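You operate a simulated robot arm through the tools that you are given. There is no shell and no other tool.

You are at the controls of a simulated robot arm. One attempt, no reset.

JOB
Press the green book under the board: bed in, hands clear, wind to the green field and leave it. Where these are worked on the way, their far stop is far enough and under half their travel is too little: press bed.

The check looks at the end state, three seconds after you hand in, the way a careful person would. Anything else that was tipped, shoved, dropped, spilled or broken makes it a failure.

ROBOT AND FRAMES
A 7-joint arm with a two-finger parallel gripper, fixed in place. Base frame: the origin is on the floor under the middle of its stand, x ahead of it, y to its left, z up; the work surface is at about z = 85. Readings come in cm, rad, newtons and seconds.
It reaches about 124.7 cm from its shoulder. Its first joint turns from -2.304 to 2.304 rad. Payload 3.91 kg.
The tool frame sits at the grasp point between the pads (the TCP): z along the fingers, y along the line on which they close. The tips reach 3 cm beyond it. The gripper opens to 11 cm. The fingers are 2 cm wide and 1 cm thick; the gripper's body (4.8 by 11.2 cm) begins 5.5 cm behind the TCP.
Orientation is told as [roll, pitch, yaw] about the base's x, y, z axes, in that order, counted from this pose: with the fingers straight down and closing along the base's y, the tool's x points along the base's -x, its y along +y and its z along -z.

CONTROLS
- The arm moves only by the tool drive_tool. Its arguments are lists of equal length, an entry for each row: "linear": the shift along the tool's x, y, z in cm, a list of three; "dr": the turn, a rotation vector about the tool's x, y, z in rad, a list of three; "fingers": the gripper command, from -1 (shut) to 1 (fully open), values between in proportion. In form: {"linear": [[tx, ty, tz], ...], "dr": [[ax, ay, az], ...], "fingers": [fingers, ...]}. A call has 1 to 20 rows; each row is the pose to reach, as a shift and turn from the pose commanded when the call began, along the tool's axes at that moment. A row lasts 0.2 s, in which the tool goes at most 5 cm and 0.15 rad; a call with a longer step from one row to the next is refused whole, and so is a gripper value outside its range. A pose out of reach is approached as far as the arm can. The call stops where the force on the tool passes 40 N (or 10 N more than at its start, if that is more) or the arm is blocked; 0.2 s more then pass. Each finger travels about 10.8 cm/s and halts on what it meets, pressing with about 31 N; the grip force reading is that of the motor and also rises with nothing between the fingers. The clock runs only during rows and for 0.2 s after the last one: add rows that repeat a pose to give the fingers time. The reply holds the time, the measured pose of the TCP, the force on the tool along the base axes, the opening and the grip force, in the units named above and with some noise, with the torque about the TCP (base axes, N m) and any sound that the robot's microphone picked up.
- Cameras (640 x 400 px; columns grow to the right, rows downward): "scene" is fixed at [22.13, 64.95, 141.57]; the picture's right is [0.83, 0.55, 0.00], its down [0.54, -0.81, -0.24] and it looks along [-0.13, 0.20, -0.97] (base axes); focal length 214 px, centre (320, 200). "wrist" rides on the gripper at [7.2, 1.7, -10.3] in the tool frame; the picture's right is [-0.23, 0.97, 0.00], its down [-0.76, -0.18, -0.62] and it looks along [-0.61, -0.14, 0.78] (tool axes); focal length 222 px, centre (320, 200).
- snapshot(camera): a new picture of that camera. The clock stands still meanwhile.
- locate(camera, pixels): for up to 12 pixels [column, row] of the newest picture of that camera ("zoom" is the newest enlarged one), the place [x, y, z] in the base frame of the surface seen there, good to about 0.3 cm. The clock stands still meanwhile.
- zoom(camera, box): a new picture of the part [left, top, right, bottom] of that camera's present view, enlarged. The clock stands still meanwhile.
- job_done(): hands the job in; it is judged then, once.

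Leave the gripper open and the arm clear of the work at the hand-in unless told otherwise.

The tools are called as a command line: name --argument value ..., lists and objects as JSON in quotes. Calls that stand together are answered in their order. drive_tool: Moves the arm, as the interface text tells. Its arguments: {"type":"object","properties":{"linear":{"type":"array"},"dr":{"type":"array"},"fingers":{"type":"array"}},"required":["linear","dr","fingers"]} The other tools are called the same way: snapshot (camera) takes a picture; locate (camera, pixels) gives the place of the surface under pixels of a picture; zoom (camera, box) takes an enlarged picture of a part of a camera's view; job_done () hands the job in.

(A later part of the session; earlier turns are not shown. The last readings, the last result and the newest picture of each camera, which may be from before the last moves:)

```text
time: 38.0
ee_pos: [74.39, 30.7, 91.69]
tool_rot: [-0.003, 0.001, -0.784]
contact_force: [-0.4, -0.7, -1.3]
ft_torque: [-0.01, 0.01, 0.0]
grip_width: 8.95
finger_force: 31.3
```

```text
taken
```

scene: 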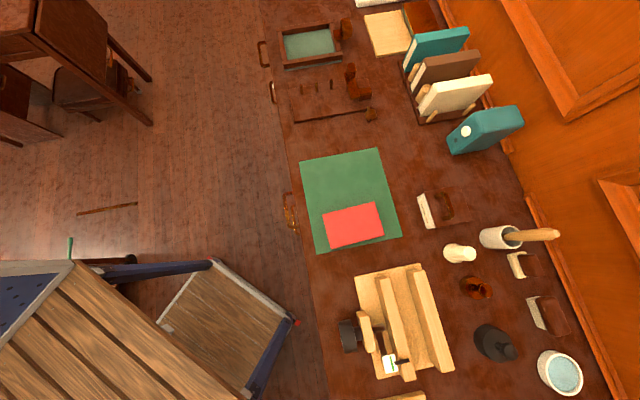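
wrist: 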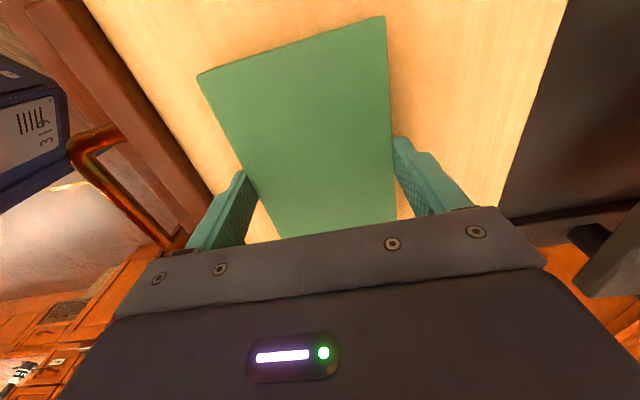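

Just above contact. I check the book against the panel and the bed's rear edge, then lower in 0.1–0.2 cm steps.

locate --camera "wrist" --pixels '[[165, 140], [140, 100], [530, 100], [505, 190], [200, 75], [383, 20], [395, 130], [95, 150], [150, 220]]'

drive_tool --linear '[[0, 0, 0.15], [0, 0, 0.3], [0, 0, 0.4]]' --dr '[[0, 0, 0], [0, 0, 0], [0, 0, 0]]' --fingers '[-1, -1, -1]'

```text
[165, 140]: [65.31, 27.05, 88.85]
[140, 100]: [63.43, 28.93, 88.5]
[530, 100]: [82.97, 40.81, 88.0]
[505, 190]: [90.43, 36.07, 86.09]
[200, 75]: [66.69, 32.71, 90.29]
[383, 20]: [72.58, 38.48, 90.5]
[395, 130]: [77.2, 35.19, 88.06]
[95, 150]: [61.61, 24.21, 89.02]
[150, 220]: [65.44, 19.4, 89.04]
```

```text
time: 38.8
ee_pos: [74.56, 30.85, 91.4]
tool_rot: [-0.001, -0.001, -0.786]
contact_force: [-0.9, -0.5, 1.5]
ft_torque: [0.12, 0.08, 0.07]
grip_width: 8.94
finger_force: 31.0
```

Contact is beginning (z force rose from −1.3 to +1.5). I go 0.1 cm further down and open the fingers.

drive_tool --linear '[[0, 0, 0.1], [0, 0, 0.1], [0, 0, 0.1], [0, 0, 0.1], [0, 0, 0.1]]' --dr '[[0, 0, 0], [0, 0, 0], [0, 0, 0], [0, 0, 0], [0, 0, 0]]' --fingers '[-1, 0.7, 0.8, 0.9, 0.93]'

snapshot --camera "wrist"

```text
time: 40.0
ee_pos: [74.27, 30.9, 91.27]
tool_rot: [-0.001, 0.001, -0.785]
contact_force: [0.7, -0.4, -0.5]
ft_torque: [-0.01, -0.03, -0.02]
grip_width: 10.63
finger_force: 0.1
```

```text
taken
```

wrist: 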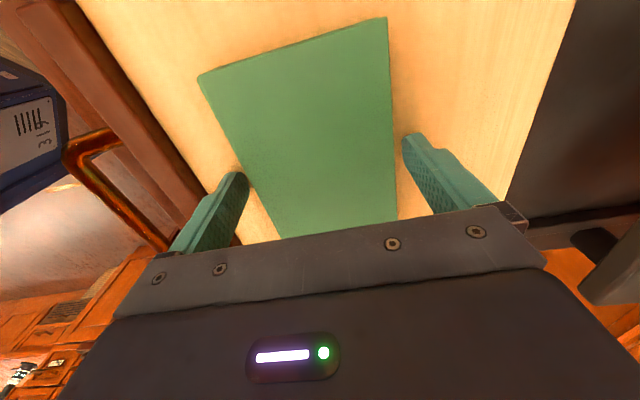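

The book lies on the bed, released. I rise straight up, then move over the pale board at about (55.1,44.6), turning back to yaw 0.785.

drive_tool --linear '[[0, 0, -2], [0, 0, -6], [0, 0, -10.5], [0, 0, -15], [0, 0, -19], [2, -0.3, -20.7], [4.2, -0.7, -20.7], [6.3, -1.1, -20.7], [8.5, -1.4, -20.7], [10.6, -1.8, -20.7], [12.7, -2.1, -20.7], [14.8, -2.5, -20.7], [17, -2.8, -20.7], [19.1, -3.2, -20.7], [21.2, -3.5, -20.7], [23.3, -3.9, -20.7]]' --dr '[[0, 0, 0], [0, 0, 0], [0, 0, 0], [0, 0, 0], [0, 0, 0], [0, 0, -0.143], [0, 0, -0.286], [0, 0, -0.428], [0, 0, -0.571], [0, 0, -0.714], [0, 0, -0.857], [0, 0, -0.999], [0, 0, -1.142], [0, 0, -1.285], [0, 0, -1.428], [0, 0, -1.57]]' --fingers '[0.93, 0.93, 0.93, 0.93, 0.93, 0.93, 0.93, 0.93, 0.93, 0.93, 0.93, 0.93, 0.93, 0.93, 0.93, 0.93]'

snapshot --camera "wrist"

```text
time: 43.4
ee_pos: [55.25, 44.55, 111.98]
tool_rot: [0.0, 0.002, 0.787]
contact_force: [0.3, 0.5, -0.7]
ft_torque: [0.06, 0.0, -0.01]
grip_width: 10.63
finger_force: 0.1
```

```text
taken
```

wrist: 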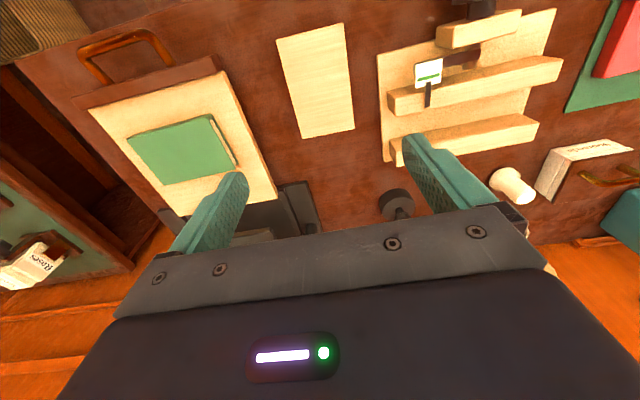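

I see the book on the drawn-out bed (185,150) and the board at (316,80). I measure the board's corners, the neighbouring lying press edge, and the book.

locate --camera "wrist" --pixels '[[278, 42], [340, 26], [352, 126], [302, 135], [316, 80], [380, 70], [385, 140], [132, 143], [211, 117], [238, 165], [165, 182], [360, 90]]'

zoom --camera "wrist" --box '[240, 0, 440, 160]'

```text
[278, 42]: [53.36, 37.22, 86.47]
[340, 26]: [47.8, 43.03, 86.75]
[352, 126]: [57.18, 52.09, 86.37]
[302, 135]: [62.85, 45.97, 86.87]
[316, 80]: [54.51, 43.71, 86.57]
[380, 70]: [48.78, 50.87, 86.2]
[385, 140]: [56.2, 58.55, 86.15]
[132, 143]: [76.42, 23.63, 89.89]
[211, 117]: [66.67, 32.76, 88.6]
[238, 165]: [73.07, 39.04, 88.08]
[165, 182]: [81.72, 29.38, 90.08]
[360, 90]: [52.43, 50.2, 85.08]
```

```text
2.50 times, centred on (340, 80) of wrist
```

zoom: 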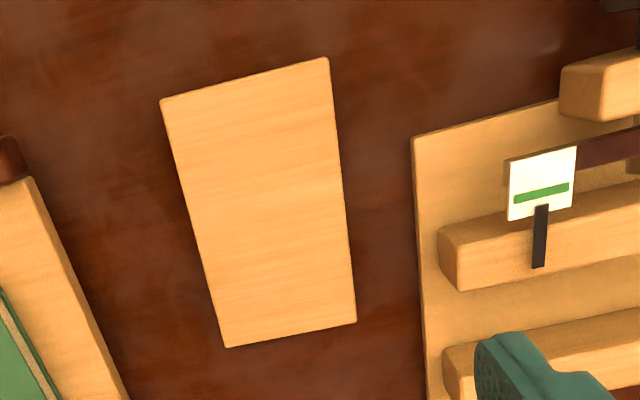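

The board is centred at (55.2,44.6), 13.5 × 8.6 × 1.5; fingers have room on both sides. I descend to TCP z 88.4 and close.

drive_tool --linear '[[0, 0, 4], [0, 0, 8], [0, 0, 12], [0, 0, 16], [0, 0, 19.5], [0, 0, 21.7], [0, 0, 22.9], [0, 0, 23.5], [0, 0, 23.5], [0, 0, 23.5], [0, 0, 23.5]]' --dr '[[0, 0, 0], [0, 0, 0], [0, 0, 0], [0, 0, 0], [0, 0, 0], [0, 0, 0], [0, 0, 0], [0, 0, 0], [0, 0, 0], [0, 0, 0], [0, 0, 0]]' --fingers '[0.93, 0.93, 0.93, 0.93, 0.93, 0.93, 0.93, 0.93, 0.7, 0.3, -1]'

snapshot --camera "wrist"

```text
time: 45.8
ee_pos: [55.18, 44.67, 88.6]
tool_rot: [0.0, 0.002, 0.784]
contact_force: [0.4, -0.2, -0.3]
ft_torque: [-0.03, -0.07, -0.01]
grip_width: 8.93
finger_force: 30.8
```

```text
taken
```

wrist: 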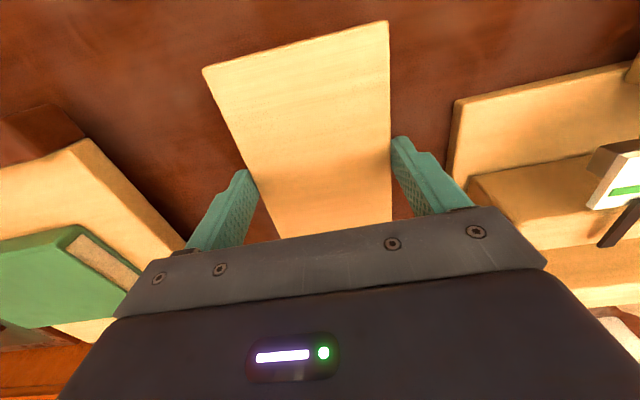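

Gripped at 8.93 cm. I lift it straight up first.

drive_tool --linear '[[0, 0, -0.5], [0, 0, -1.2], [0, 0, -2.5], [0, 0, -5], [0, 0, -9], [0, 0, -13.5], [0, 0, -18], [0, 0, -22]]' --dr '[[0, 0, 0], [0, 0, 0], [0, 0, 0], [0, 0, 0], [0, 0, 0], [0, 0, 0], [0, 0, 0], [0, 0, 0]]' --fingers '[-1, -1, -1, -1, -1, -1, -1, -1]'

snapshot --camera "wrist"

```text
time: 47.6
ee_pos: [55.15, 44.32, 110.42]
tool_rot: [0.0, 0.001, 0.784]
contact_force: [-0.2, 0.2, -2.3]
ft_torque: [-0.03, 0.03, -0.03]
grip_width: 8.93
finger_force: 31.0
```

```text
taken
```

wrist: 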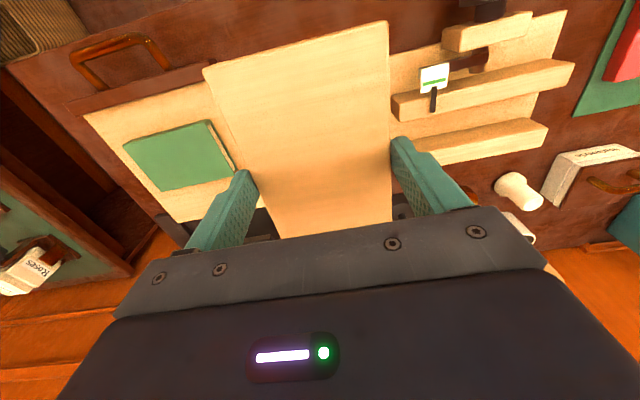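

The board is held level. I move above the book, turning to yaw −0.785.

drive_tool --linear '[[-0.34, -2.12, 0], [-0.69, -4.25, 0], [-1.03, -6.37, 0], [-1.37, -8.5, 0], [-1.72, -10.62, 0], [-2.06, -12.75, 0], [-2.41, -14.87, 0], [-2.75, -17, 0], [-3.09, -19.12, 0], [-3.44, -21.25, 0], [-3.78, -23.37, 0]]' --dr '[[0, 0, 0.143], [0, 0, 0.286], [0, 0, 0.428], [0, 0, 0.571], [0, 0, 0.714], [0, 0, 0.857], [0, 0, 0.999], [0, 0, 1.142], [0, 0, 1.285], [0, 0, 1.428], [0, 0, 1.57]]' --fingers '[-1, -1, -1, -1, -1, -1, -1, -1, -1, -1, -1]'

drive_tool --linear '[[0, 0, 3], [0, 0, 6], [0, 0, 9], [0, 0, 11]]' --dr '[[0, 0, 0], [0, 0, 0], [0, 0, 0], [0, 0, 0]]' --fingers '[-1, -1, -1, -1]'

snapshot --camera "wrist"

```text
time: 50.0
ee_pos: [74.29, 30.73, 110.42]
tool_rot: [0.001, -0.001, -0.787]
contact_force: [0.1, -0.1, -1.1]
ft_torque: [0.02, 0.02, -0.01]
grip_width: 8.92
finger_force: 31.2
```

```text
time: 51.0
ee_pos: [74.22, 30.72, 99.53]
tool_rot: [-0.001, 0.001, -0.787]
contact_force: [0.0, -0.2, -1.2]
ft_torque: [0.02, -0.02, 0.03]
grip_width: 8.93
finger_force: 31.0
```

```text
taken
```

wrist: 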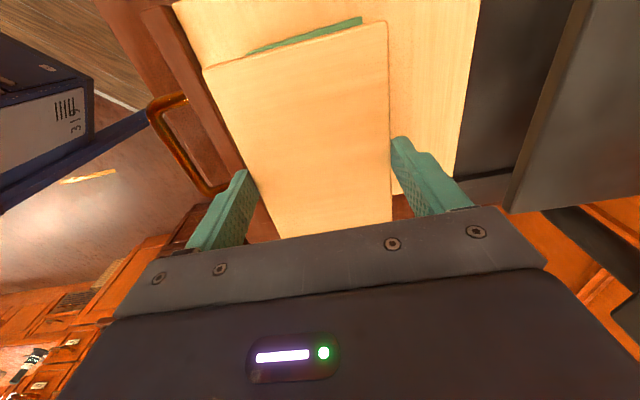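

The book shows just beyond the board's upper edge at (310,35). I compare their edges before lowering.

locate --camera "wrist" --pixels '[[207, 70], [385, 24], [360, 20], [300, 38], [255, 50], [300, 60]]'

```text
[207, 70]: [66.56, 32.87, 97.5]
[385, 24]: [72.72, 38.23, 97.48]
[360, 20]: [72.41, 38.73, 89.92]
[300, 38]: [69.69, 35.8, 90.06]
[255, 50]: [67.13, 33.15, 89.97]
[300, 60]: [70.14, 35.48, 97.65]
```

Board and book edges agree within about 0.3 cm. I lower to just above contact (TCP about 93.5), then in fine steps.

drive_tool --linear '[[0, 0, 2.5], [0, 0, 4.5], [0, 0, 5.4], [0, 0, 5.7], [0, 0, 5.9], [0, 0, 6.0]]' --dr '[[0, 0, 0], [0, 0, 0], [0, 0, 0], [0, 0, 0], [0, 0, 0], [0, 0, 0]]' --fingers '[-1, -1, -1, -1, -1, -1]'

```text
time: 52.4
ee_pos: [74.39, 30.79, 93.38]
tool_rot: [0.001, 0.0, -0.786]
contact_force: [1.2, -1.2, 4.2]
ft_torque: [0.15, 0.22, -0.05]
grip_width: 8.94
finger_force: 30.6
```

Contact: +4.2 N. I open the fingers here.

drive_tool --linear '[[0, 0, 0], [0, 0, 0], [0, 0, 0], [0, 0, 0]]' --dr '[[0, 0, 0], [0, 0, 0], [0, 0, 0], [0, 0, 0]]' --fingers '[0.7, 0.8, 0.9, 0.93]'

snapshot --camera "wrist"

```text
time: 53.4
ee_pos: [74.35, 30.73, 93.47]
tool_rot: [-0.001, 0.0, -0.785]
contact_force: [-0.9, 0.5, -0.1]
ft_torque: [-0.01, 0.0, -0.03]
grip_width: 10.61
finger_force: 0.1
```

```text
taken
```

wrist: 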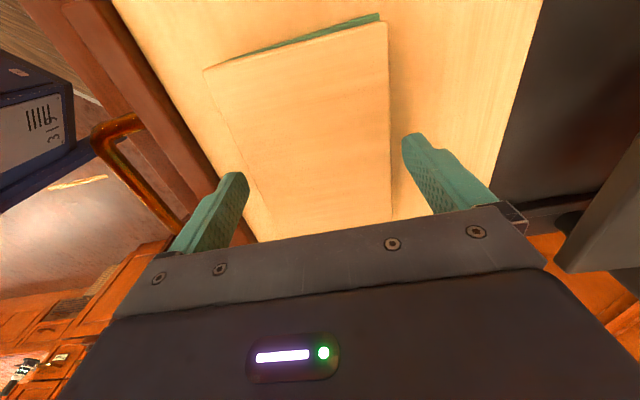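

Released; the stack is neat. I rise and move back above the handle (about (63.6,20.5)), narrowing the fingers to 3 cm.

drive_tool --linear '[[0, 0, -2], [0, 0, -5], [0, 0, -8.5], [0.05, -2, -8.5], [0.1, -5, -8.5], [0.2, -8.5, -8.5], [0.25, -12, -8.5], [0.3, -14.85, -8.5]]' --dr '[[0, 0, 0], [0, 0, 0], [0, 0, 0], [0, 0, 0], [0, 0, 0], [0, 0, 0], [0, 0, 0], [0, 0, 0]]' --fingers '[0.93, 0.93, 0.93, 0.93, 0.5, 0, -0.455, -0.455]'

snapshot --camera "wrist"

```text
time: 55.2
ee_pos: [63.58, 20.39, 102.06]
tool_rot: [-0.001, 0.0, -0.787]
contact_force: [0.0, 0.1, -0.6]
ft_torque: [0.0, 0.02, 0.0]
grip_width: 3.02
finger_force: 0.0
```

```text
taken
```

wrist: 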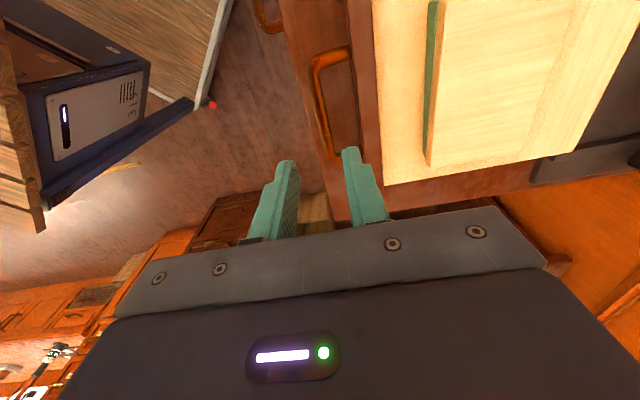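

I see the handle bar at (320,60)–(332,155) and the stack at (500,90). I locate the bar for the grip.

locate --camera "wrist" --pixels '[[316, 85], [321, 110], [327, 135], [370, 110], [430, 100], [435, 158], [560, 150], [585, 20], [445, 60], [341, 60]]'

```text
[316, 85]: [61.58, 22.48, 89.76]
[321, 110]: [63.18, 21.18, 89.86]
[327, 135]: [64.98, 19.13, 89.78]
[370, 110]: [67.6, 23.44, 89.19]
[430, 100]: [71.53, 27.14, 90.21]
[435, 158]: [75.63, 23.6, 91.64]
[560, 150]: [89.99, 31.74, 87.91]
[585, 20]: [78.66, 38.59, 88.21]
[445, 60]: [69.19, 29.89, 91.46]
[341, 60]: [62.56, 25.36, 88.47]
```

The bar is at depth 59.5, right under the tool. I descend 12.85 and close on the bar.

drive_tool --linear '[[0, 0.1, 3], [0, 0.1, 6.5], [0, 0.1, 9.5], [0, 0.1, 11.5], [0, 0.1, 12.4], [0, 0.1, 12.85], [0, 0.1, 12.85], [0, 0.1, 12.85], [0, 0.1, 12.85]]' --dr '[[0, 0, 0], [0, 0, 0], [0, 0, 0], [0, 0, 0], [0, 0, 0], [0, 0, 0], [0, 0, 0], [0, 0, 0], [0, 0, 0]]' --fingers '[-0.455, -0.455, -0.455, -0.455, -0.455, -0.455, -0.7, -1, -1]'

snapshot --camera "wrist"

```text
time: 57.2
ee_pos: [63.76, 20.43, 89.18]
tool_rot: [-0.002, -0.001, -0.784]
contact_force: [-0.7, 1.1, -1.4]
ft_torque: [-0.2, -0.22, 0.76]
grip_width: 1.24
finger_force: 45.3
```

```text
taken
```

wrist: 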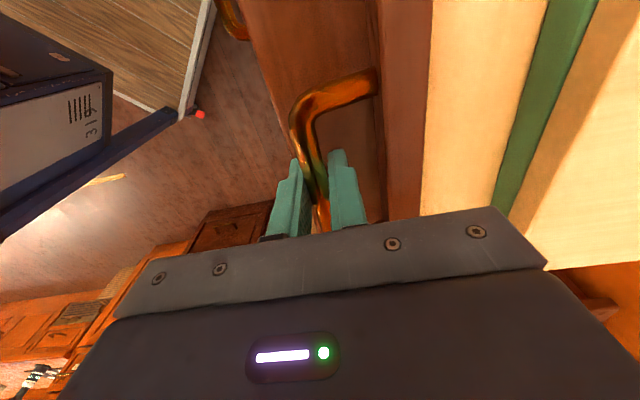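

Gripped at 1.24 cm. I push the bed in slowly along +tool y with a slight drift in x for the rail angle.

drive_tool --linear '[[0, 0.3, 0], [0.01, 0.8, 0], [0.015, 1.5, 0], [0.02, 2.3, 0], [0.03, 3.1, 0], [0.035, 3.9, 0], [0.04, 4.7, 0], [0.05, 5.5, 0]]' --dr '[[0, 0, 0], [0, 0, 0], [0, 0, 0], [0, 0, 0], [0, 0, 0], [0, 0, 0], [0, 0, 0], [0, 0, 0]]' --fingers '[-1, -1, -1, -1, -1, -1, -1, -1]'

```text
time: 59.0
ee_pos: [67.51, 24.45, 89.23]
tool_rot: [0.0, -0.001, -0.787]
contact_force: [7.4, -7.0, 14.2]
ft_torque: [-0.29, -0.35, 0.79]
grip_width: 1.26
finger_force: 44.9
```

5.5 cm in. Small side and upward forces; I ease by x −0.05, z −0.06 and continue.

drive_tool --linear '[[-0.05, 0.3, -0.06], [-0.05, 0.9, -0.06], [-0.05, 1.7, -0.06], [-0.05, 2.5, -0.06], [-0.05, 3.3, -0.06], [-0.05, 4.1, -0.06], [-0.05, 4.9, -0.06], [-0.05, 5.5, -0.06]]' --dr '[[0, 0, 0], [0, 0, 0], [0, 0, 0], [0, 0, 0], [0, 0, 0], [0, 0, 0], [0, 0, 0], [0, 0, 0]]' --fingers '[-1, -1, -1, -1, -1, -1, -1, -1]'

snapshot --camera "wrist"

```text
time: 60.8
ee_pos: [71.52, 28.31, 89.16]
tool_rot: [-0.002, 0.001, -0.786]
contact_force: [3.0, -2.8, 1.3]
ft_torque: [0.02, -0.05, 0.73]
grip_width: 1.23
finger_force: 44.4
```

```text
taken
```

wrist: 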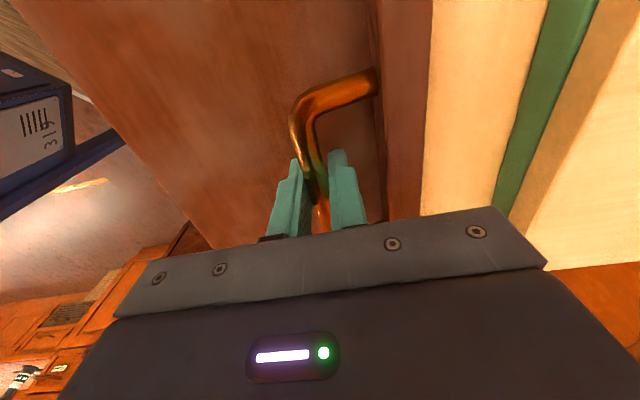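

11 cm in, forces small, the stack keeps its place. I continue.

drive_tool --linear '[[0, 0.3, 0], [0, 0.9, 0], [0, 1.7, 0], [0, 2.5, 0], [0, 3.3, 0], [0, 4.1, 0], [0, 4.9, 0], [0, 5.5, 0]]' --dr '[[0, 0, 0], [0, 0, 0], [0, 0, 0], [0, 0, 0], [0, 0, 0], [0, 0, 0], [0, 0, 0], [0, 0, 0]]' --fingers '[-1, -1, -1, -1, -1, -1, -1, -1]'

```text
time: 62.6
ee_pos: [75.27, 32.04, 89.17]
tool_rot: [-0.003, -0.002, -0.785]
contact_force: [1.4, 0.2, -9.9]
ft_torque: [-0.26, -0.29, 0.76]
grip_width: 1.26
finger_force: 45.1
```

16.4 cm in. About 5 cm remain; I go on, slowing toward the stop.

drive_tool --linear '[[0, 0.4, 0.03], [0, 1.1, 0.03], [0, 1.9, 0.03], [0, 2.7, 0.03], [0, 3.5, 0.03], [0, 4.2, 0.03], [0, 4.7, 0.03]]' --dr '[[0, 0, 0], [0, 0, 0], [0, 0, 0], [0, 0, 0], [0, 0, 0], [0, 0, 0], [0, 0, 0]]' --fingers '[-1, -1, -1, -1, -1, -1, -1]'

snapshot --camera "wrist"

```text
time: 64.2
ee_pos: [78.69, 35.53, 89.17]
tool_rot: [0.001, 0.0, -0.786]
contact_force: [-6.4, 6.4, -3.6]
ft_torque: [0.33, 0.31, 0.72]
grip_width: 1.26
finger_force: 45.4
```

```text
taken
```

wrist: 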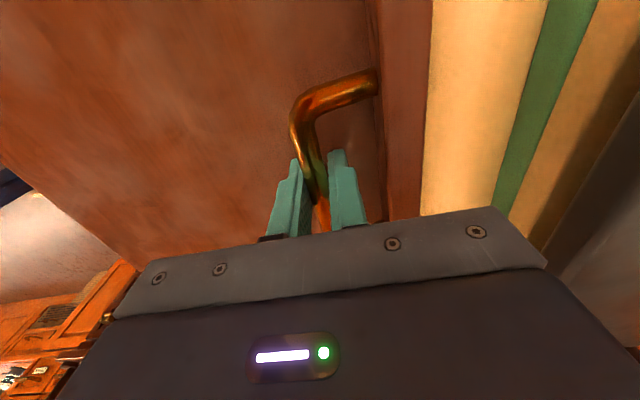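

Depth 80.8, nearly the starting place (80.9). I press on gently in small steps to feel the inner stop.

drive_tool --linear '[[0, 0.1, 0], [0, 0.2, 0], [0, 0.3, 0], [0, 0.4, 0], [0, 0.5, 0], [0, 0.6, 0]]' --dr '[[0, 0, 0], [0, 0, 0], [0, 0, 0], [0, 0, 0], [0, 0, 0], [0, 0, 0]]' --fingers '[-1, -1, -1, -1, -1, -1]'

```text
time: 65.6
ee_pos: [79.12, 35.86, 89.1]
tool_rot: [-0.003, 0.002, -0.784]
contact_force: [-10.3, 2.0, 1.4]
ft_torque: [-0.37, -0.36, 0.74]
grip_width: 1.27
finger_force: 45.1
```

Still moving a little (81.3) with about 6 N resistance. A few more small steps.

drive_tool --linear '[[0, 0.1, 0], [0, 0.2, 0], [0, 0.3, 0], [0, 0.4, 0], [0, 0.5, 0]]' --dr '[[0, 0, 0], [0, 0, 0], [0, 0, 0], [0, 0, 0], [0, 0, 0]]' --fingers '[-1, -1, -1, -1, -1]'

snapshot --camera "wrist"

```text
time: 66.3
ee_pos: [79.08, 35.84, 89.2]
tool_rot: [-0.006, 0.002, -0.786]
contact_force: [-14.9, -8.7, 13.1]
ft_torque: [-0.19, -0.12, 0.74]
grip_width: 1.23
finger_force: 45.0
stopped in row 3: the force on the tool passed its limit at 43 N (the readings are from after the stop); the commanded pose is now the measured one
```

```text
taken
```

wrist: 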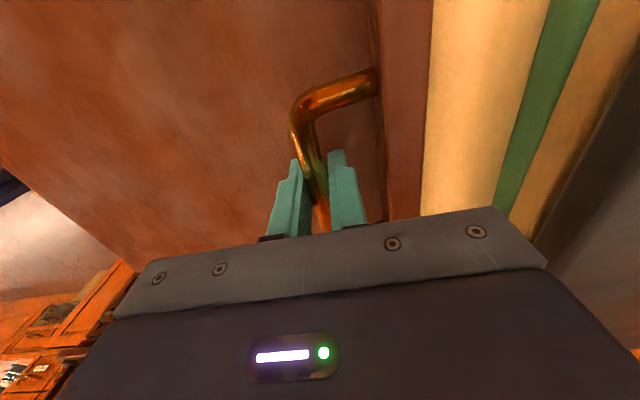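

The inner stop is reached (force limit at depth 81.26). The bed is in. I release the handle and rise clear.

drive_tool --linear '[[0, 0, 0], [0, 0, 0], [0, 0, 0], [0, 0, -2], [0, 0, -5], [0, 0, -9], [0, 0, -13], [0, 0, -17]]' --dr '[[0, 0, 0], [0, 0, 0], [0, 0, 0], [0, 0, 0], [0, 0, 0], [0, 0, 0], [0, 0, 0], [0, 0, 0]]' --fingers '[-0.455, -0.455, -0.455, -0.455, -0.455, -0.455, -0.455, -0.455]'

snapshot --camera "wrist"

```text
time: 68.1
ee_pos: [79.37, 35.97, 106.13]
tool_rot: [-0.009, 0.002, -0.786]
contact_force: [0.5, -0.6, -0.4]
ft_torque: [-0.02, 0.02, 0.04]
grip_width: 2.99
finger_force: 0.0
```

```text
taken
```

wrist: 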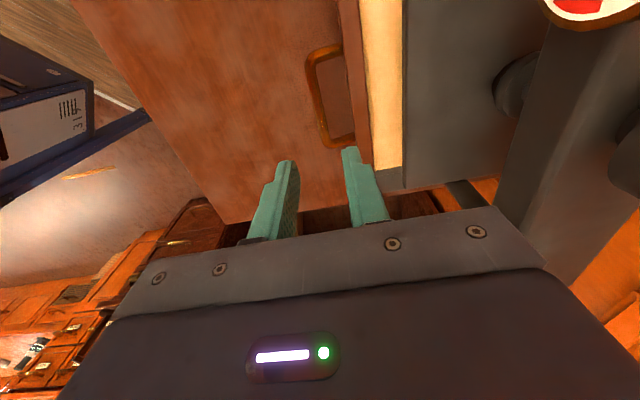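

I back off and turn to yaw 1.0 to look into the press from the front again.

drive_tool --linear '[[0, -1.15, -0.5], [0, -2.3, -1], [0, -3.45, -1.5], [0, -4.6, -2], [0, -5.75, -2.5], [0, -6.9, -3], [0, -8, -3.5], [0, -9.15, -4], [0, -10.3, -4.5], [0, -11.45, -5], [0, -12.6, -5.5], [0, -13.7, -6], [-0.14, -14.85, -6]]' --dr '[[0, 0, -0.137], [0, 0, -0.275], [0, 0, -0.412], [0, 0, -0.55], [0, 0, -0.687], [0, 0, -0.824], [0, 0, -0.962], [0, 0, -1.099], [0, 0, -1.236], [0, 0, -1.374], [0, 0, -1.511], [0, 0, -1.649], [0, 0, -1.786]]' --fingers '[0, 0.5, 1, 1, 1, 1, 1, 1, 1, 1, 1, 1, 1]'

drive_tool --linear '[[0, 0, 2], [0, 0, 4], [0, 0, 6], [0, 0, 8], [-0.5, 0, 10], [-1, 0, 12]]' --dr '[[0, -0.13, 0], [0, -0.26, 0], [0, -0.39, 0], [0, -0.52, 0], [0, -0.65, 0], [0, -0.78, 0]]' --fingers '[1, 1, 1, 1, 1, 1]'

snapshot --camera "wrist"

zoom --camera "wrist" --box '[200, 90, 410, 230]'

```text
time: 70.9
ee_pos: [68.93, 25.31, 112.22]
tool_rot: [0.0, 0.005, 1.002]
contact_force: [0.0, -0.1, -0.2]
ft_torque: [-0.01, 0.01, -0.02]
grip_width: 11.0
finger_force: 0.1
```

```text
time: 72.3
ee_pos: [69.14, 26.18, 100.15]
tool_rot: [-0.002, -0.777, 1.002]
contact_force: [-1.5, 1.9, 1.6]
ft_torque: [-0.11, 0.0, -0.11]
grip_width: 10.99
finger_force: 0.0
```

```text
taken
```

wrist: 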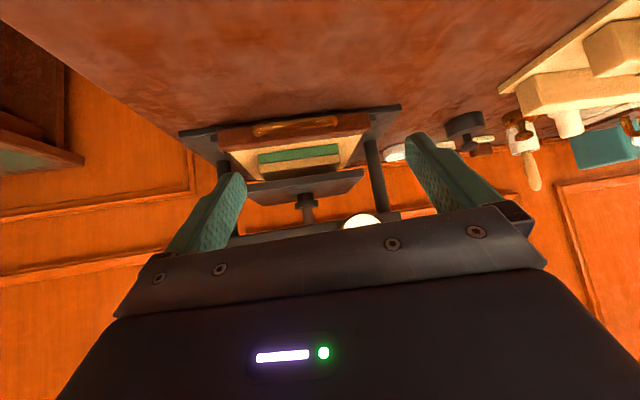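

```text
2.86 times, centred on (305, 160) of wrist
```

zoom: 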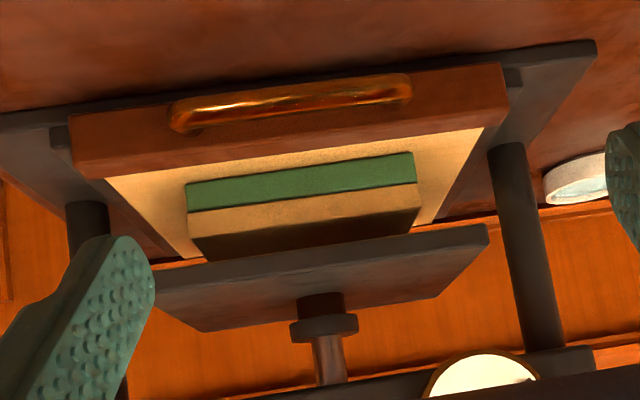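

The stack sits under the platen, board on top of the green book. Now I rise for a view of the dial and the knob.

drive_tool --linear '[[-3.6, 0.05, -2.05], [-7.2, 0.1, -4.1], [-10.8, 0.15, -6.15], [-14.3, 0.2, -8.2], [-17.9, 0.27, -10.25], [-21.5, 0.33, -12.3], [-25.07, 0.38, -14.34]]' --dr '[[0, 0.054, 0], [0, 0.108, 0], [0, 0.162, 0], [0, 0.216, 0], [0, 0.27, 0], [0, 0.324, 0], [0, 0.377, 0]]' --fingers '[1, 1, 1, 1, 1, 1, 1]'

snapshot --camera "wrist"

zoom --camera "wrist" --box '[250, 60, 400, 180]'

```text
time: 73.9
ee_pos: [73.45, 32.97, 127.99]
tool_rot: [0.004, -0.396, 0.998]
contact_force: [0.0, -1.0, -0.1]
ft_torque: [0.01, 0.02, -0.01]
grip_width: 11.01
finger_force: 0.0
```

```text
taken
```

wrist: 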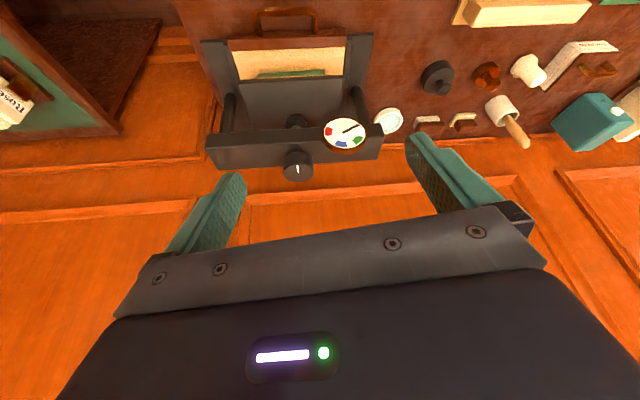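

```text
3.33 times, centred on (325, 120) of wrist
```

zoom: 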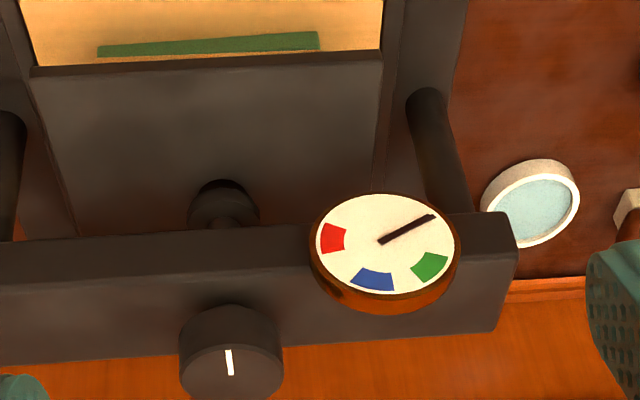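

The dial reads: needle at rest, pointing to image (435,215) from centre (383,243); fields red at (332,238), blue at (372,278), green at (430,267). Green comes first if the needle turns clockwise. I locate knob and dial points.

locate --camera "zoom" --pixels '[[230, 350], [230, 372], [190, 368], [275, 365], [232, 395], [230, 320], [383, 243], [455, 250], [320, 240], [230, 270], [100, 270], [500, 260]]'

zoom --camera "wrist" --box '[260, 130, 340, 190]'

```text
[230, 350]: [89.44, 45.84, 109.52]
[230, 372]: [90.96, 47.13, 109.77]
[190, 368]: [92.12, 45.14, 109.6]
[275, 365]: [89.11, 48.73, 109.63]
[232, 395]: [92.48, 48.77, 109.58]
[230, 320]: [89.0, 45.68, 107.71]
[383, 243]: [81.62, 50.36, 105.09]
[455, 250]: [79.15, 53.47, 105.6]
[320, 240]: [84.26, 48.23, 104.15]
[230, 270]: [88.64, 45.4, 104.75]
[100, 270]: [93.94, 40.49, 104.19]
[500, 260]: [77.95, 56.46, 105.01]
```

```text
6.67 times, centred on (300, 160) of wrist
```

zoom: 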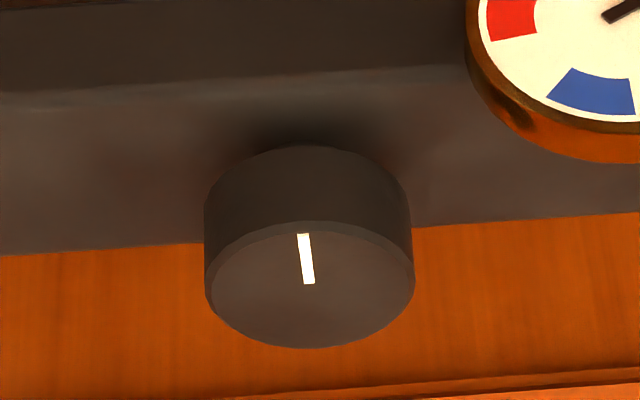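

The knob's top face is centred at zoom (310,284), with its white mark toward the front. I locate the rim points to get centre and diameter.

locate --camera "zoom" --pixels '[[310, 284], [220, 285], [400, 282], [310, 235], [310, 340], [240, 330], [380, 328], [245, 240], [375, 240], [305, 160], [260, 180]]'

```text
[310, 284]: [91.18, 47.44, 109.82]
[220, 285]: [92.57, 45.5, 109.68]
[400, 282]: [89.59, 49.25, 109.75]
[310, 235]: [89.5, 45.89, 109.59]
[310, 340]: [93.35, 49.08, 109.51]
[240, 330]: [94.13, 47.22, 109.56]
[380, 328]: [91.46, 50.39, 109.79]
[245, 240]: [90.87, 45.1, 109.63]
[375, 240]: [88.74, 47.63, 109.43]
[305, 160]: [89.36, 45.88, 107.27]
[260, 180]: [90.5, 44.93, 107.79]
```

The knob is centred at about (91.15,47.4), diameter about 5.5, top z 109.7; the dial edge is about 6.4 cm away from the knob's axis. I level the tool and go above the knob at z 119, fingers open 7.5 cm.

drive_tool --linear '[[-2.76, -1.17, 2.78], [-5.52, -2.35, 5.56], [-8.28, -3.52, 8.34], [-11.04, -4.7, 11.1], [-13.8, -5.87, 13.9], [-16.56, -7.05, 15.8]]' --dr '[[0, 0.066, 0], [0, 0.132, 0], [0, 0.198, 0], [0, 0.264, 0], [0, 0.33, 0], [0, 0.396, 0]]' --fingers '[0.8, 0.6, 0.364, 0.364, 0.364, 0.364]'

snapshot --camera "wrist"

```text
time: 75.3
ee_pos: [90.82, 47.04, 119.81]
tool_rot: [0.0, -0.002, 1.0]
contact_force: [-0.6, -1.6, 1.1]
ft_torque: [0.11, -0.03, 0.01]
grip_width: 7.49
finger_force: 0.1
```

```text
taken
```

wrist: 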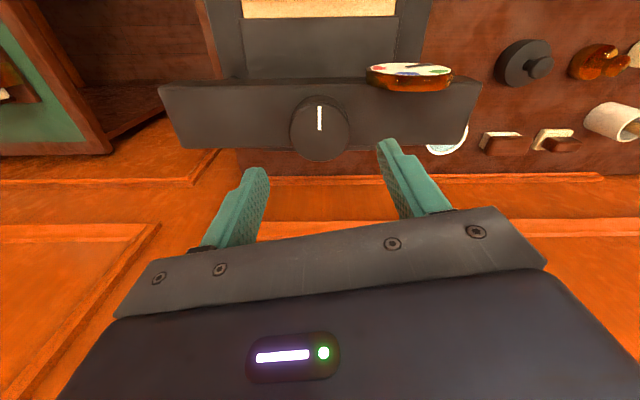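

The knob is centred between the fingers at (320,128). The dial is tilted and foreshortened from here; I check how readable it is and refine the knob's centre.

zoom --camera "wrist" --box '[340, 40, 480, 110]'

locate --camera "wrist" --pixels '[[320, 128], [293, 128], [347, 128], [320, 104], [320, 150], [410, 71], [372, 72], [450, 70], [320, 95]]'

```text
4.57 times, centred on (410, 75) of wrist
```

zoom: 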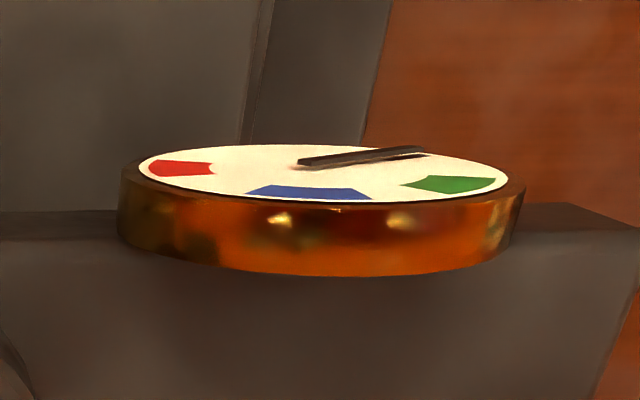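

```text
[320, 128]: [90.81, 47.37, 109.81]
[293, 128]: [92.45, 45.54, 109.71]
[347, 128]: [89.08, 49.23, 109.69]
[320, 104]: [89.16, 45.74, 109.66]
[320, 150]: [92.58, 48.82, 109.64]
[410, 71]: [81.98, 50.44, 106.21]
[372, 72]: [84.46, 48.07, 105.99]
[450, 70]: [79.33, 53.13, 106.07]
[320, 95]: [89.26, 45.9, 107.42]
```

The dial is readable from here when enlarged. The knob's centre is (90.9,47.35). To have a long clockwise stroke I first turn the open gripper counter-clockwise to yaw 1.9 above the knob.

drive_tool --linear '[[-0.1, 0.03, 0], [-0.2, 0.06, 0], [-0.3, 0.1, 0], [-0.3, 0.1, 0], [-0.3, 0.1, 0], [-0.3, 0.1, 0], [-0.3, 0.1, 0]]' --dr '[[0, 0, -0.13], [0, 0, -0.26], [0, 0, -0.39], [0, 0, -0.52], [0, 0, -0.65], [0, 0, -0.78], [0, 0, -0.9]]' --fingers '[0.364, 0.364, 0.364, 0.364, 0.364, 0.364, 0.364]'

snapshot --camera "wrist"

```text
time: 76.9
ee_pos: [90.91, 47.53, 119.71]
tool_rot: [0.001, -0.002, 1.904]
contact_force: [0.4, 0.3, 1.5]
ft_torque: [-0.02, -0.02, 0.01]
grip_width: 7.52
finger_force: 0.1
```

```text
taken
```

wrist: 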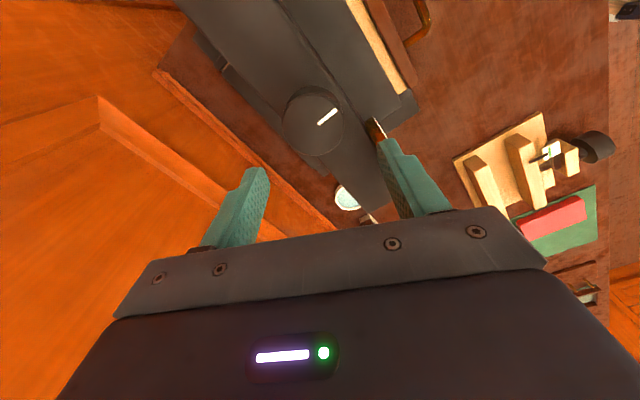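

The gripper followed to yaw 1.90. The fingers are clear of the dial. I lower 10.3 cm around the knob (tips to about z 106.4) and close.

drive_tool --linear '[[0, 0, 3], [0, 0, 6], [0, 0, 8.5], [0, 0, 9.8], [0, 0, 10.3], [0, 0, 10.3], [0, 0, 10.3], [0, 0, 10.3]]' --dr '[[0, 0, 0], [0, 0, 0], [0, 0, 0], [0, 0, 0], [0, 0, 0], [0, 0, 0], [0, 0, 0], [0, 0, 0]]' --fingers '[0.364, 0.364, 0.364, 0.364, 0.364, 0.1, -1, -1]'

snapshot --camera "wrist"

```text
time: 78.4
ee_pos: [91.58, 47.11, 109.63]
tool_rot: [-0.013, 0.0, 1.892]
contact_force: [61.8, 10.6, -2.9]
ft_torque: [0.69, 0.28, -0.37]
grip_width: 6.04
finger_force: 31.5
stopped in row 7: the force on the tool passed its limit at 53 N (the readings are from after the stop); the commanded pose is now the measured one
```

```text
taken
```

wrist: 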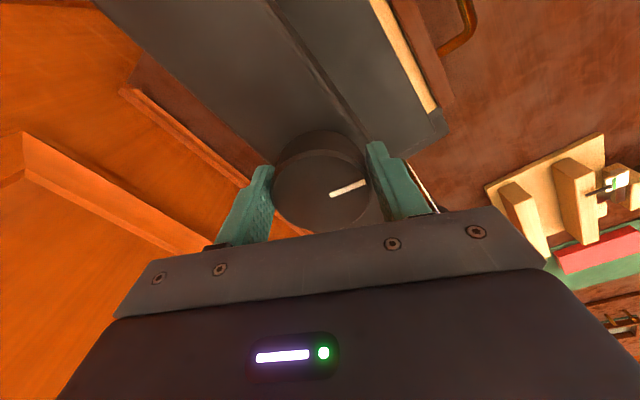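

The force limit was passed while closing: 62 N along +x, so the knob is off-centre toward +x relative to the fingers. I open again right away and re-measure.

drive_tool --linear '[[0, 0, 0], [0, 0, 0]]' --dr '[[0, 0, 0], [0, 0, 0]]' --fingers '[0.364, 0.364]'

snapshot --camera "wrist"

zoom --camera "wrist" --box '[230, 100, 410, 240]'

```text
time: 79.0
ee_pos: [90.97, 47.63, 109.7]
tool_rot: [-0.006, -0.004, 1.898]
contact_force: [-0.1, 0.1, 0.3]
ft_torque: [0.0, -0.01, 0.0]
grip_width: 7.51
finger_force: 0.1
```

```text
taken
```

wrist: 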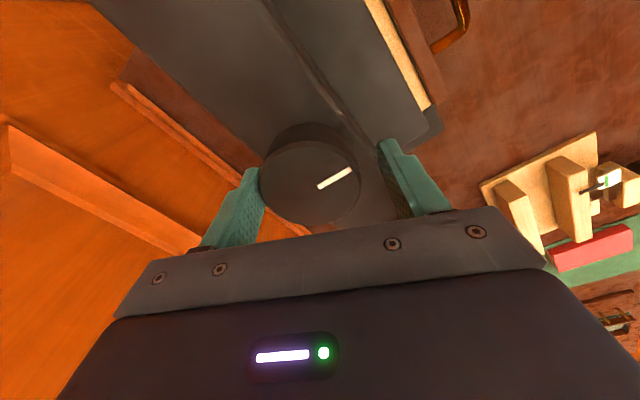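

```text
2.86 times, centred on (320, 170) of wrist
```

zoom: 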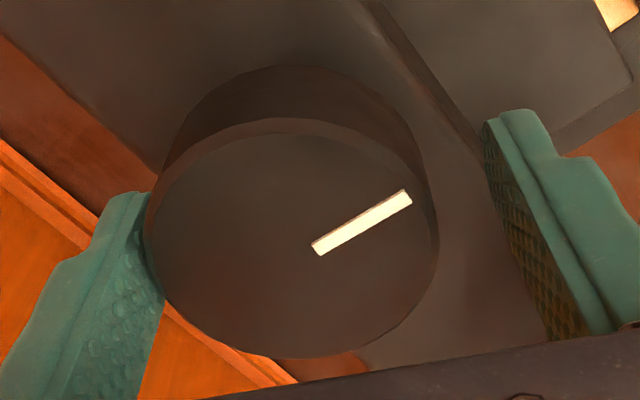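

The knob sits toward the left finger. I check its centre from this close view.

locate --camera "zoom" --pixels '[[293, 240], [155, 245], [430, 235], [290, 135], [290, 350], [200, 170], [390, 310], [200, 320], [390, 165]]'

```text
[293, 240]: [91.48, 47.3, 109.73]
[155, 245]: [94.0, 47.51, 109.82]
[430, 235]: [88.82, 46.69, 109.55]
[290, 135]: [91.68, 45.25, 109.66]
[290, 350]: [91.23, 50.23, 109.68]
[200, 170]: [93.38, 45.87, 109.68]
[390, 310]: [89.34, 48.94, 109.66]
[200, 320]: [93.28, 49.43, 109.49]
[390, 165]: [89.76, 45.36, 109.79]
```

The knob's centre is (91.45,47.3), diameter about 5.9. I shift x +0.47, y −0.40, lower 0.3 and close gradually.

drive_tool --linear '[[0.25, -0.2, 0.1], [0.47, -0.4, 0.3], [0.47, -0.4, 0.3], [0.47, -0.4, 0.3], [0.47, -0.4, 0.3], [0.47, -0.4, 0.3]]' --dr '[[0, 0, 0], [0, 0, 0], [0, 0, 0], [0, 0, 0], [0, 0, 0], [0, 0, 0]]' --fingers '[0.364, 0.25, 0.15, 0.1, 0.05, 0.0]'

```text
time: 80.4
ee_pos: [91.65, 47.02, 109.33]
tool_rot: [-0.008, -0.004, 1.897]
contact_force: [14.3, 4.0, 4.1]
ft_torque: [0.09, -0.08, -0.12]
grip_width: 6.26
finger_force: 7.5
```

Touching at 6.26 with 14 N still in +x. I shift another −0.12 along tool y and close fully.

drive_tool --linear '[[0, -0.12, 0], [0, -0.12, 0], [0, -0.12, 0], [0, -0.12, 0]]' --dr '[[0, 0, 0], [0, 0, 0], [0, 0, 0], [0, 0, 0]]' --fingers '[0.05, 0.0, -0.3, -1]'

snapshot --camera "wrist"

```text
time: 81.4
ee_pos: [91.82, 47.13, 109.43]
tool_rot: [-0.007, -0.002, 1.899]
contact_force: [11.3, 2.6, 3.0]
ft_torque: [-0.57, 1.0, -0.11]
grip_width: 5.97
finger_force: 44.7
```

```text
taken
```

wrist: 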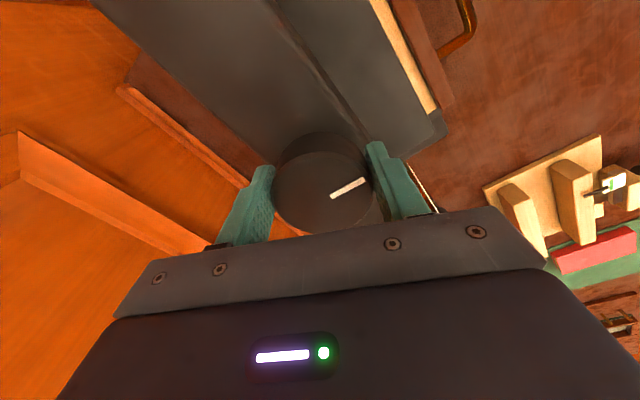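

Gripped at 5.97 cm. I turn clockwise (seen from above) by 0.3 rad as a test and watch forces and dial.

drive_tool --linear '[[0, 0, 0], [0, 0, 0], [0, 0, 0]]' --dr '[[0, 0, 0.1], [0, 0, 0.2], [0, 0, 0.3]]' --fingers '[-1, -1, -1]'

snapshot --camera "wrist"

```text
time: 82.2
ee_pos: [91.5, 47.14, 109.34]
tool_rot: [-0.001, -0.002, 1.6]
contact_force: [-32.0, -20.6, -4.0]
ft_torque: [0.0, 0.85, 0.12]
grip_width: 5.97
finger_force: 45.4
```

```text
taken
```

wrist: 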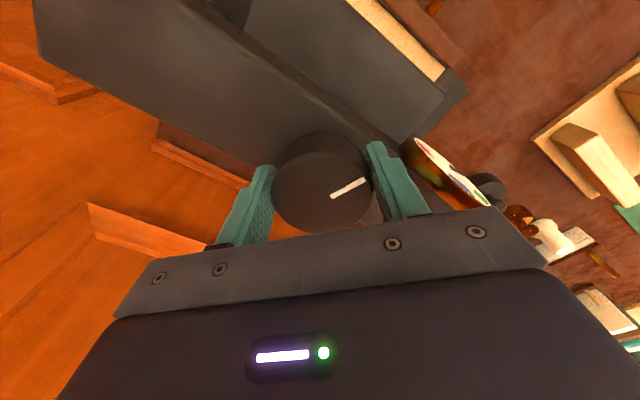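

The knob turns with the gripper, but a side force of 38 N builds, so the tool axis is off from the knob axis. I enlarge to measure the offset in the image.

zoom --camera "wrist" --box '[240, 110, 400, 240]'

zoom --camera "wrist" --box '[390, 110, 530, 230]'

```text
3.08 times, centred on (320, 175) of wrist
```

zoom: 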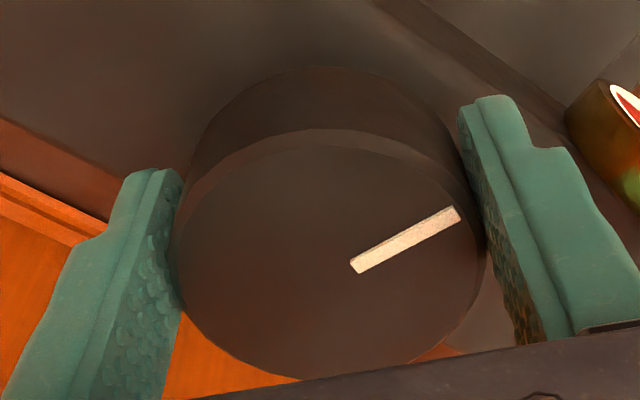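

```text
3.33 times, centred on (460, 170) of wrist
```

zoom: 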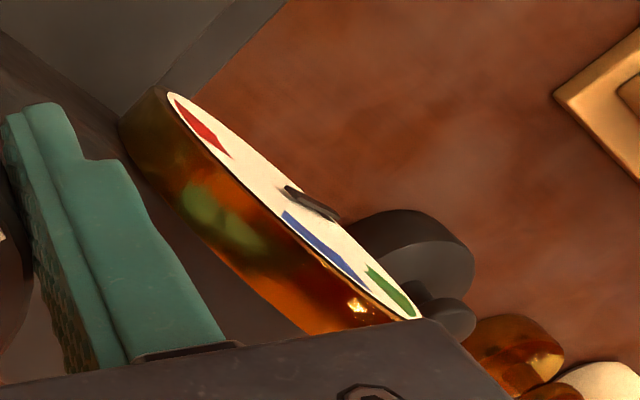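

From the image (with perspective accounted for) and the force, the knob's axis is at about (91.43,47.7), 0.57 off along tool x. I open, recentre by x −0.36, y +0.18 and regrip.

drive_tool --linear '[[0, 0, 0], [0, 0, 0], [-0.2, 0.1, 0], [-0.36, 0.18, 0], [-0.36, 0.18, 0], [-0.36, 0.18, 0], [-0.36, 0.18, 0], [-0.36, 0.18, 0]]' --dr '[[0, 0, 0], [0, 0, 0], [0, 0, 0], [0, 0, 0], [0, 0, 0], [0, 0, 0], [0, 0, 0], [0, 0, 0]]' --fingers '[0.25, 0.25, 0.25, 0.25, 0.15, 0.08, 0.03, -1]'

snapshot --camera "wrist"

```text
time: 84.0
ee_pos: [91.61, 47.62, 109.42]
tool_rot: [-0.005, -0.008, 1.598]
contact_force: [3.9, 2.0, 1.6]
ft_torque: [-0.19, 0.68, 0.0]
grip_width: 5.96
finger_force: 45.2
```

```text
taken
```

wrist: 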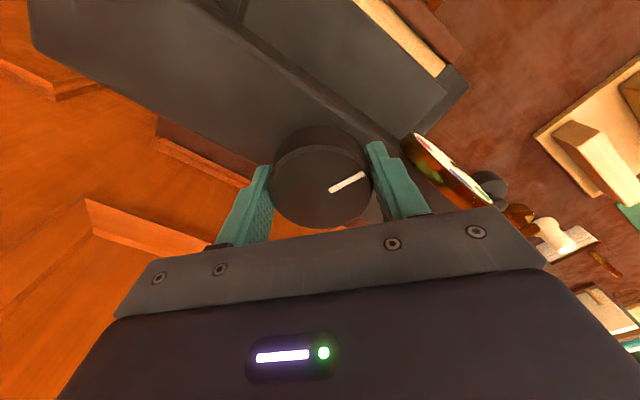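

Regripped with little side force. I turn clockwise 0.6 rad.

drive_tool --linear '[[0, 0, 0], [0, 0, 0], [0, 0, 0], [0, 0, 0], [0, 0, 0]]' --dr '[[0, 0, 0.12], [0, 0, 0.24], [0, 0, 0.36], [0, 0, 0.48], [0, 0, 0.6]]' --fingers '[-1, -1, -1, -1, -1]'

snapshot --camera "wrist"

zoom --camera "wrist" --box '[380, 60, 520, 200]'

```text
time: 85.2
ee_pos: [91.57, 47.56, 109.47]
tool_rot: [-0.002, -0.007, 0.995]
contact_force: [-16.8, -12.2, -1.3]
ft_torque: [-0.78, 1.02, 0.02]
grip_width: 5.95
finger_force: 44.5
```

```text
taken
```

wrist: 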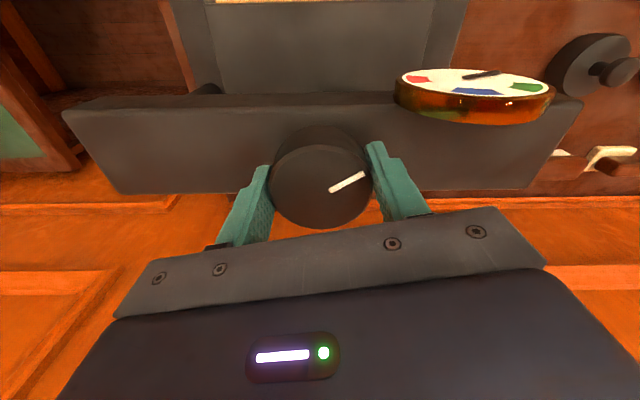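

```text
2.86 times, centred on (450, 130) of wrist
```

zoom: 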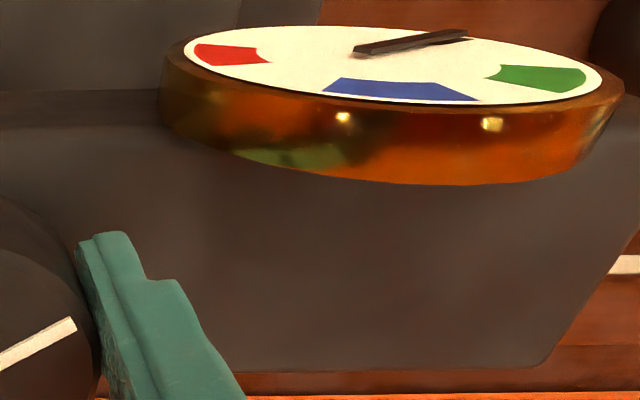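

The needle hasn't moved yet (no pressure). I check whether the platen is going down.

locate --camera "wrist" --pixels '[[320, 50], [270, 40], [380, 60], [300, 20], [240, 70], [320, 115]]'

```text
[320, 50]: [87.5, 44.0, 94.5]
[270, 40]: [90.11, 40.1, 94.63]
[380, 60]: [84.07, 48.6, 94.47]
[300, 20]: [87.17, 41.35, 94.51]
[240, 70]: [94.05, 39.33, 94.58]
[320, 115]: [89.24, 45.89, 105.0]
```

Clockwise lowers the platen (95.0 → 94.5 over 0.9 rad). About 1.6 cm remain to the board. I recentre slightly and turn a further 1.4 rad.

drive_tool --linear '[[0.09, 0.03, 0], [0.09, 0.03, 0], [0.09, 0.03, 0], [0.09, 0.03, 0], [0.09, 0.03, 0], [0.09, 0.03, 0], [0.09, 0.03, 0], [0.09, 0.03, 0], [0.09, 0.03, 0], [0.09, 0.03, 0], [0.09, 0.03, 0], [0.09, 0.03, 0]]' --dr '[[0, 0, 0.12], [0, 0, 0.24], [0, 0, 0.36], [0, 0, 0.48], [0, 0, 0.6], [0, 0, 0.72], [0, 0, 0.84], [0, 0, 0.96], [0, 0, 1.08], [0, 0, 1.2], [0, 0, 1.32], [0, 0, 1.4]]' --fingers '[-1, -1, -1, -1, -1, -1, -1, -1, -1, -1, -1, -1]'

snapshot --camera "wrist"

```text
time: 87.5
ee_pos: [91.42, 47.71, 109.33]
tool_rot: [0.009, -0.007, -0.23]
contact_force: [6.7, 10.1, -4.0]
ft_torque: [-0.69, -0.55, 0.0]
grip_width: 5.98
finger_force: 45.0
stopped in row 11: the force on the tool passed its limit at 42 N (the readings are from after the stop); the commanded pose is now the measured one
```

```text
taken
```

wrist: 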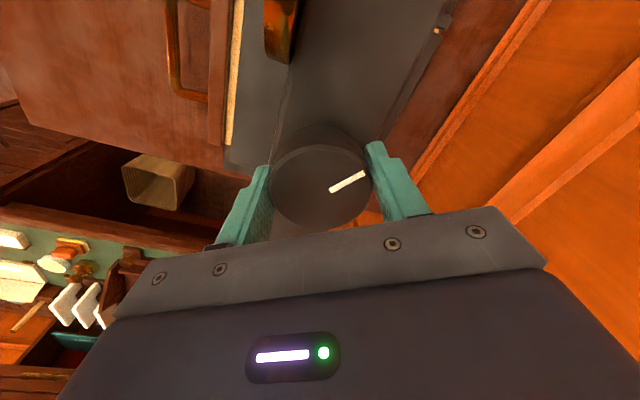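

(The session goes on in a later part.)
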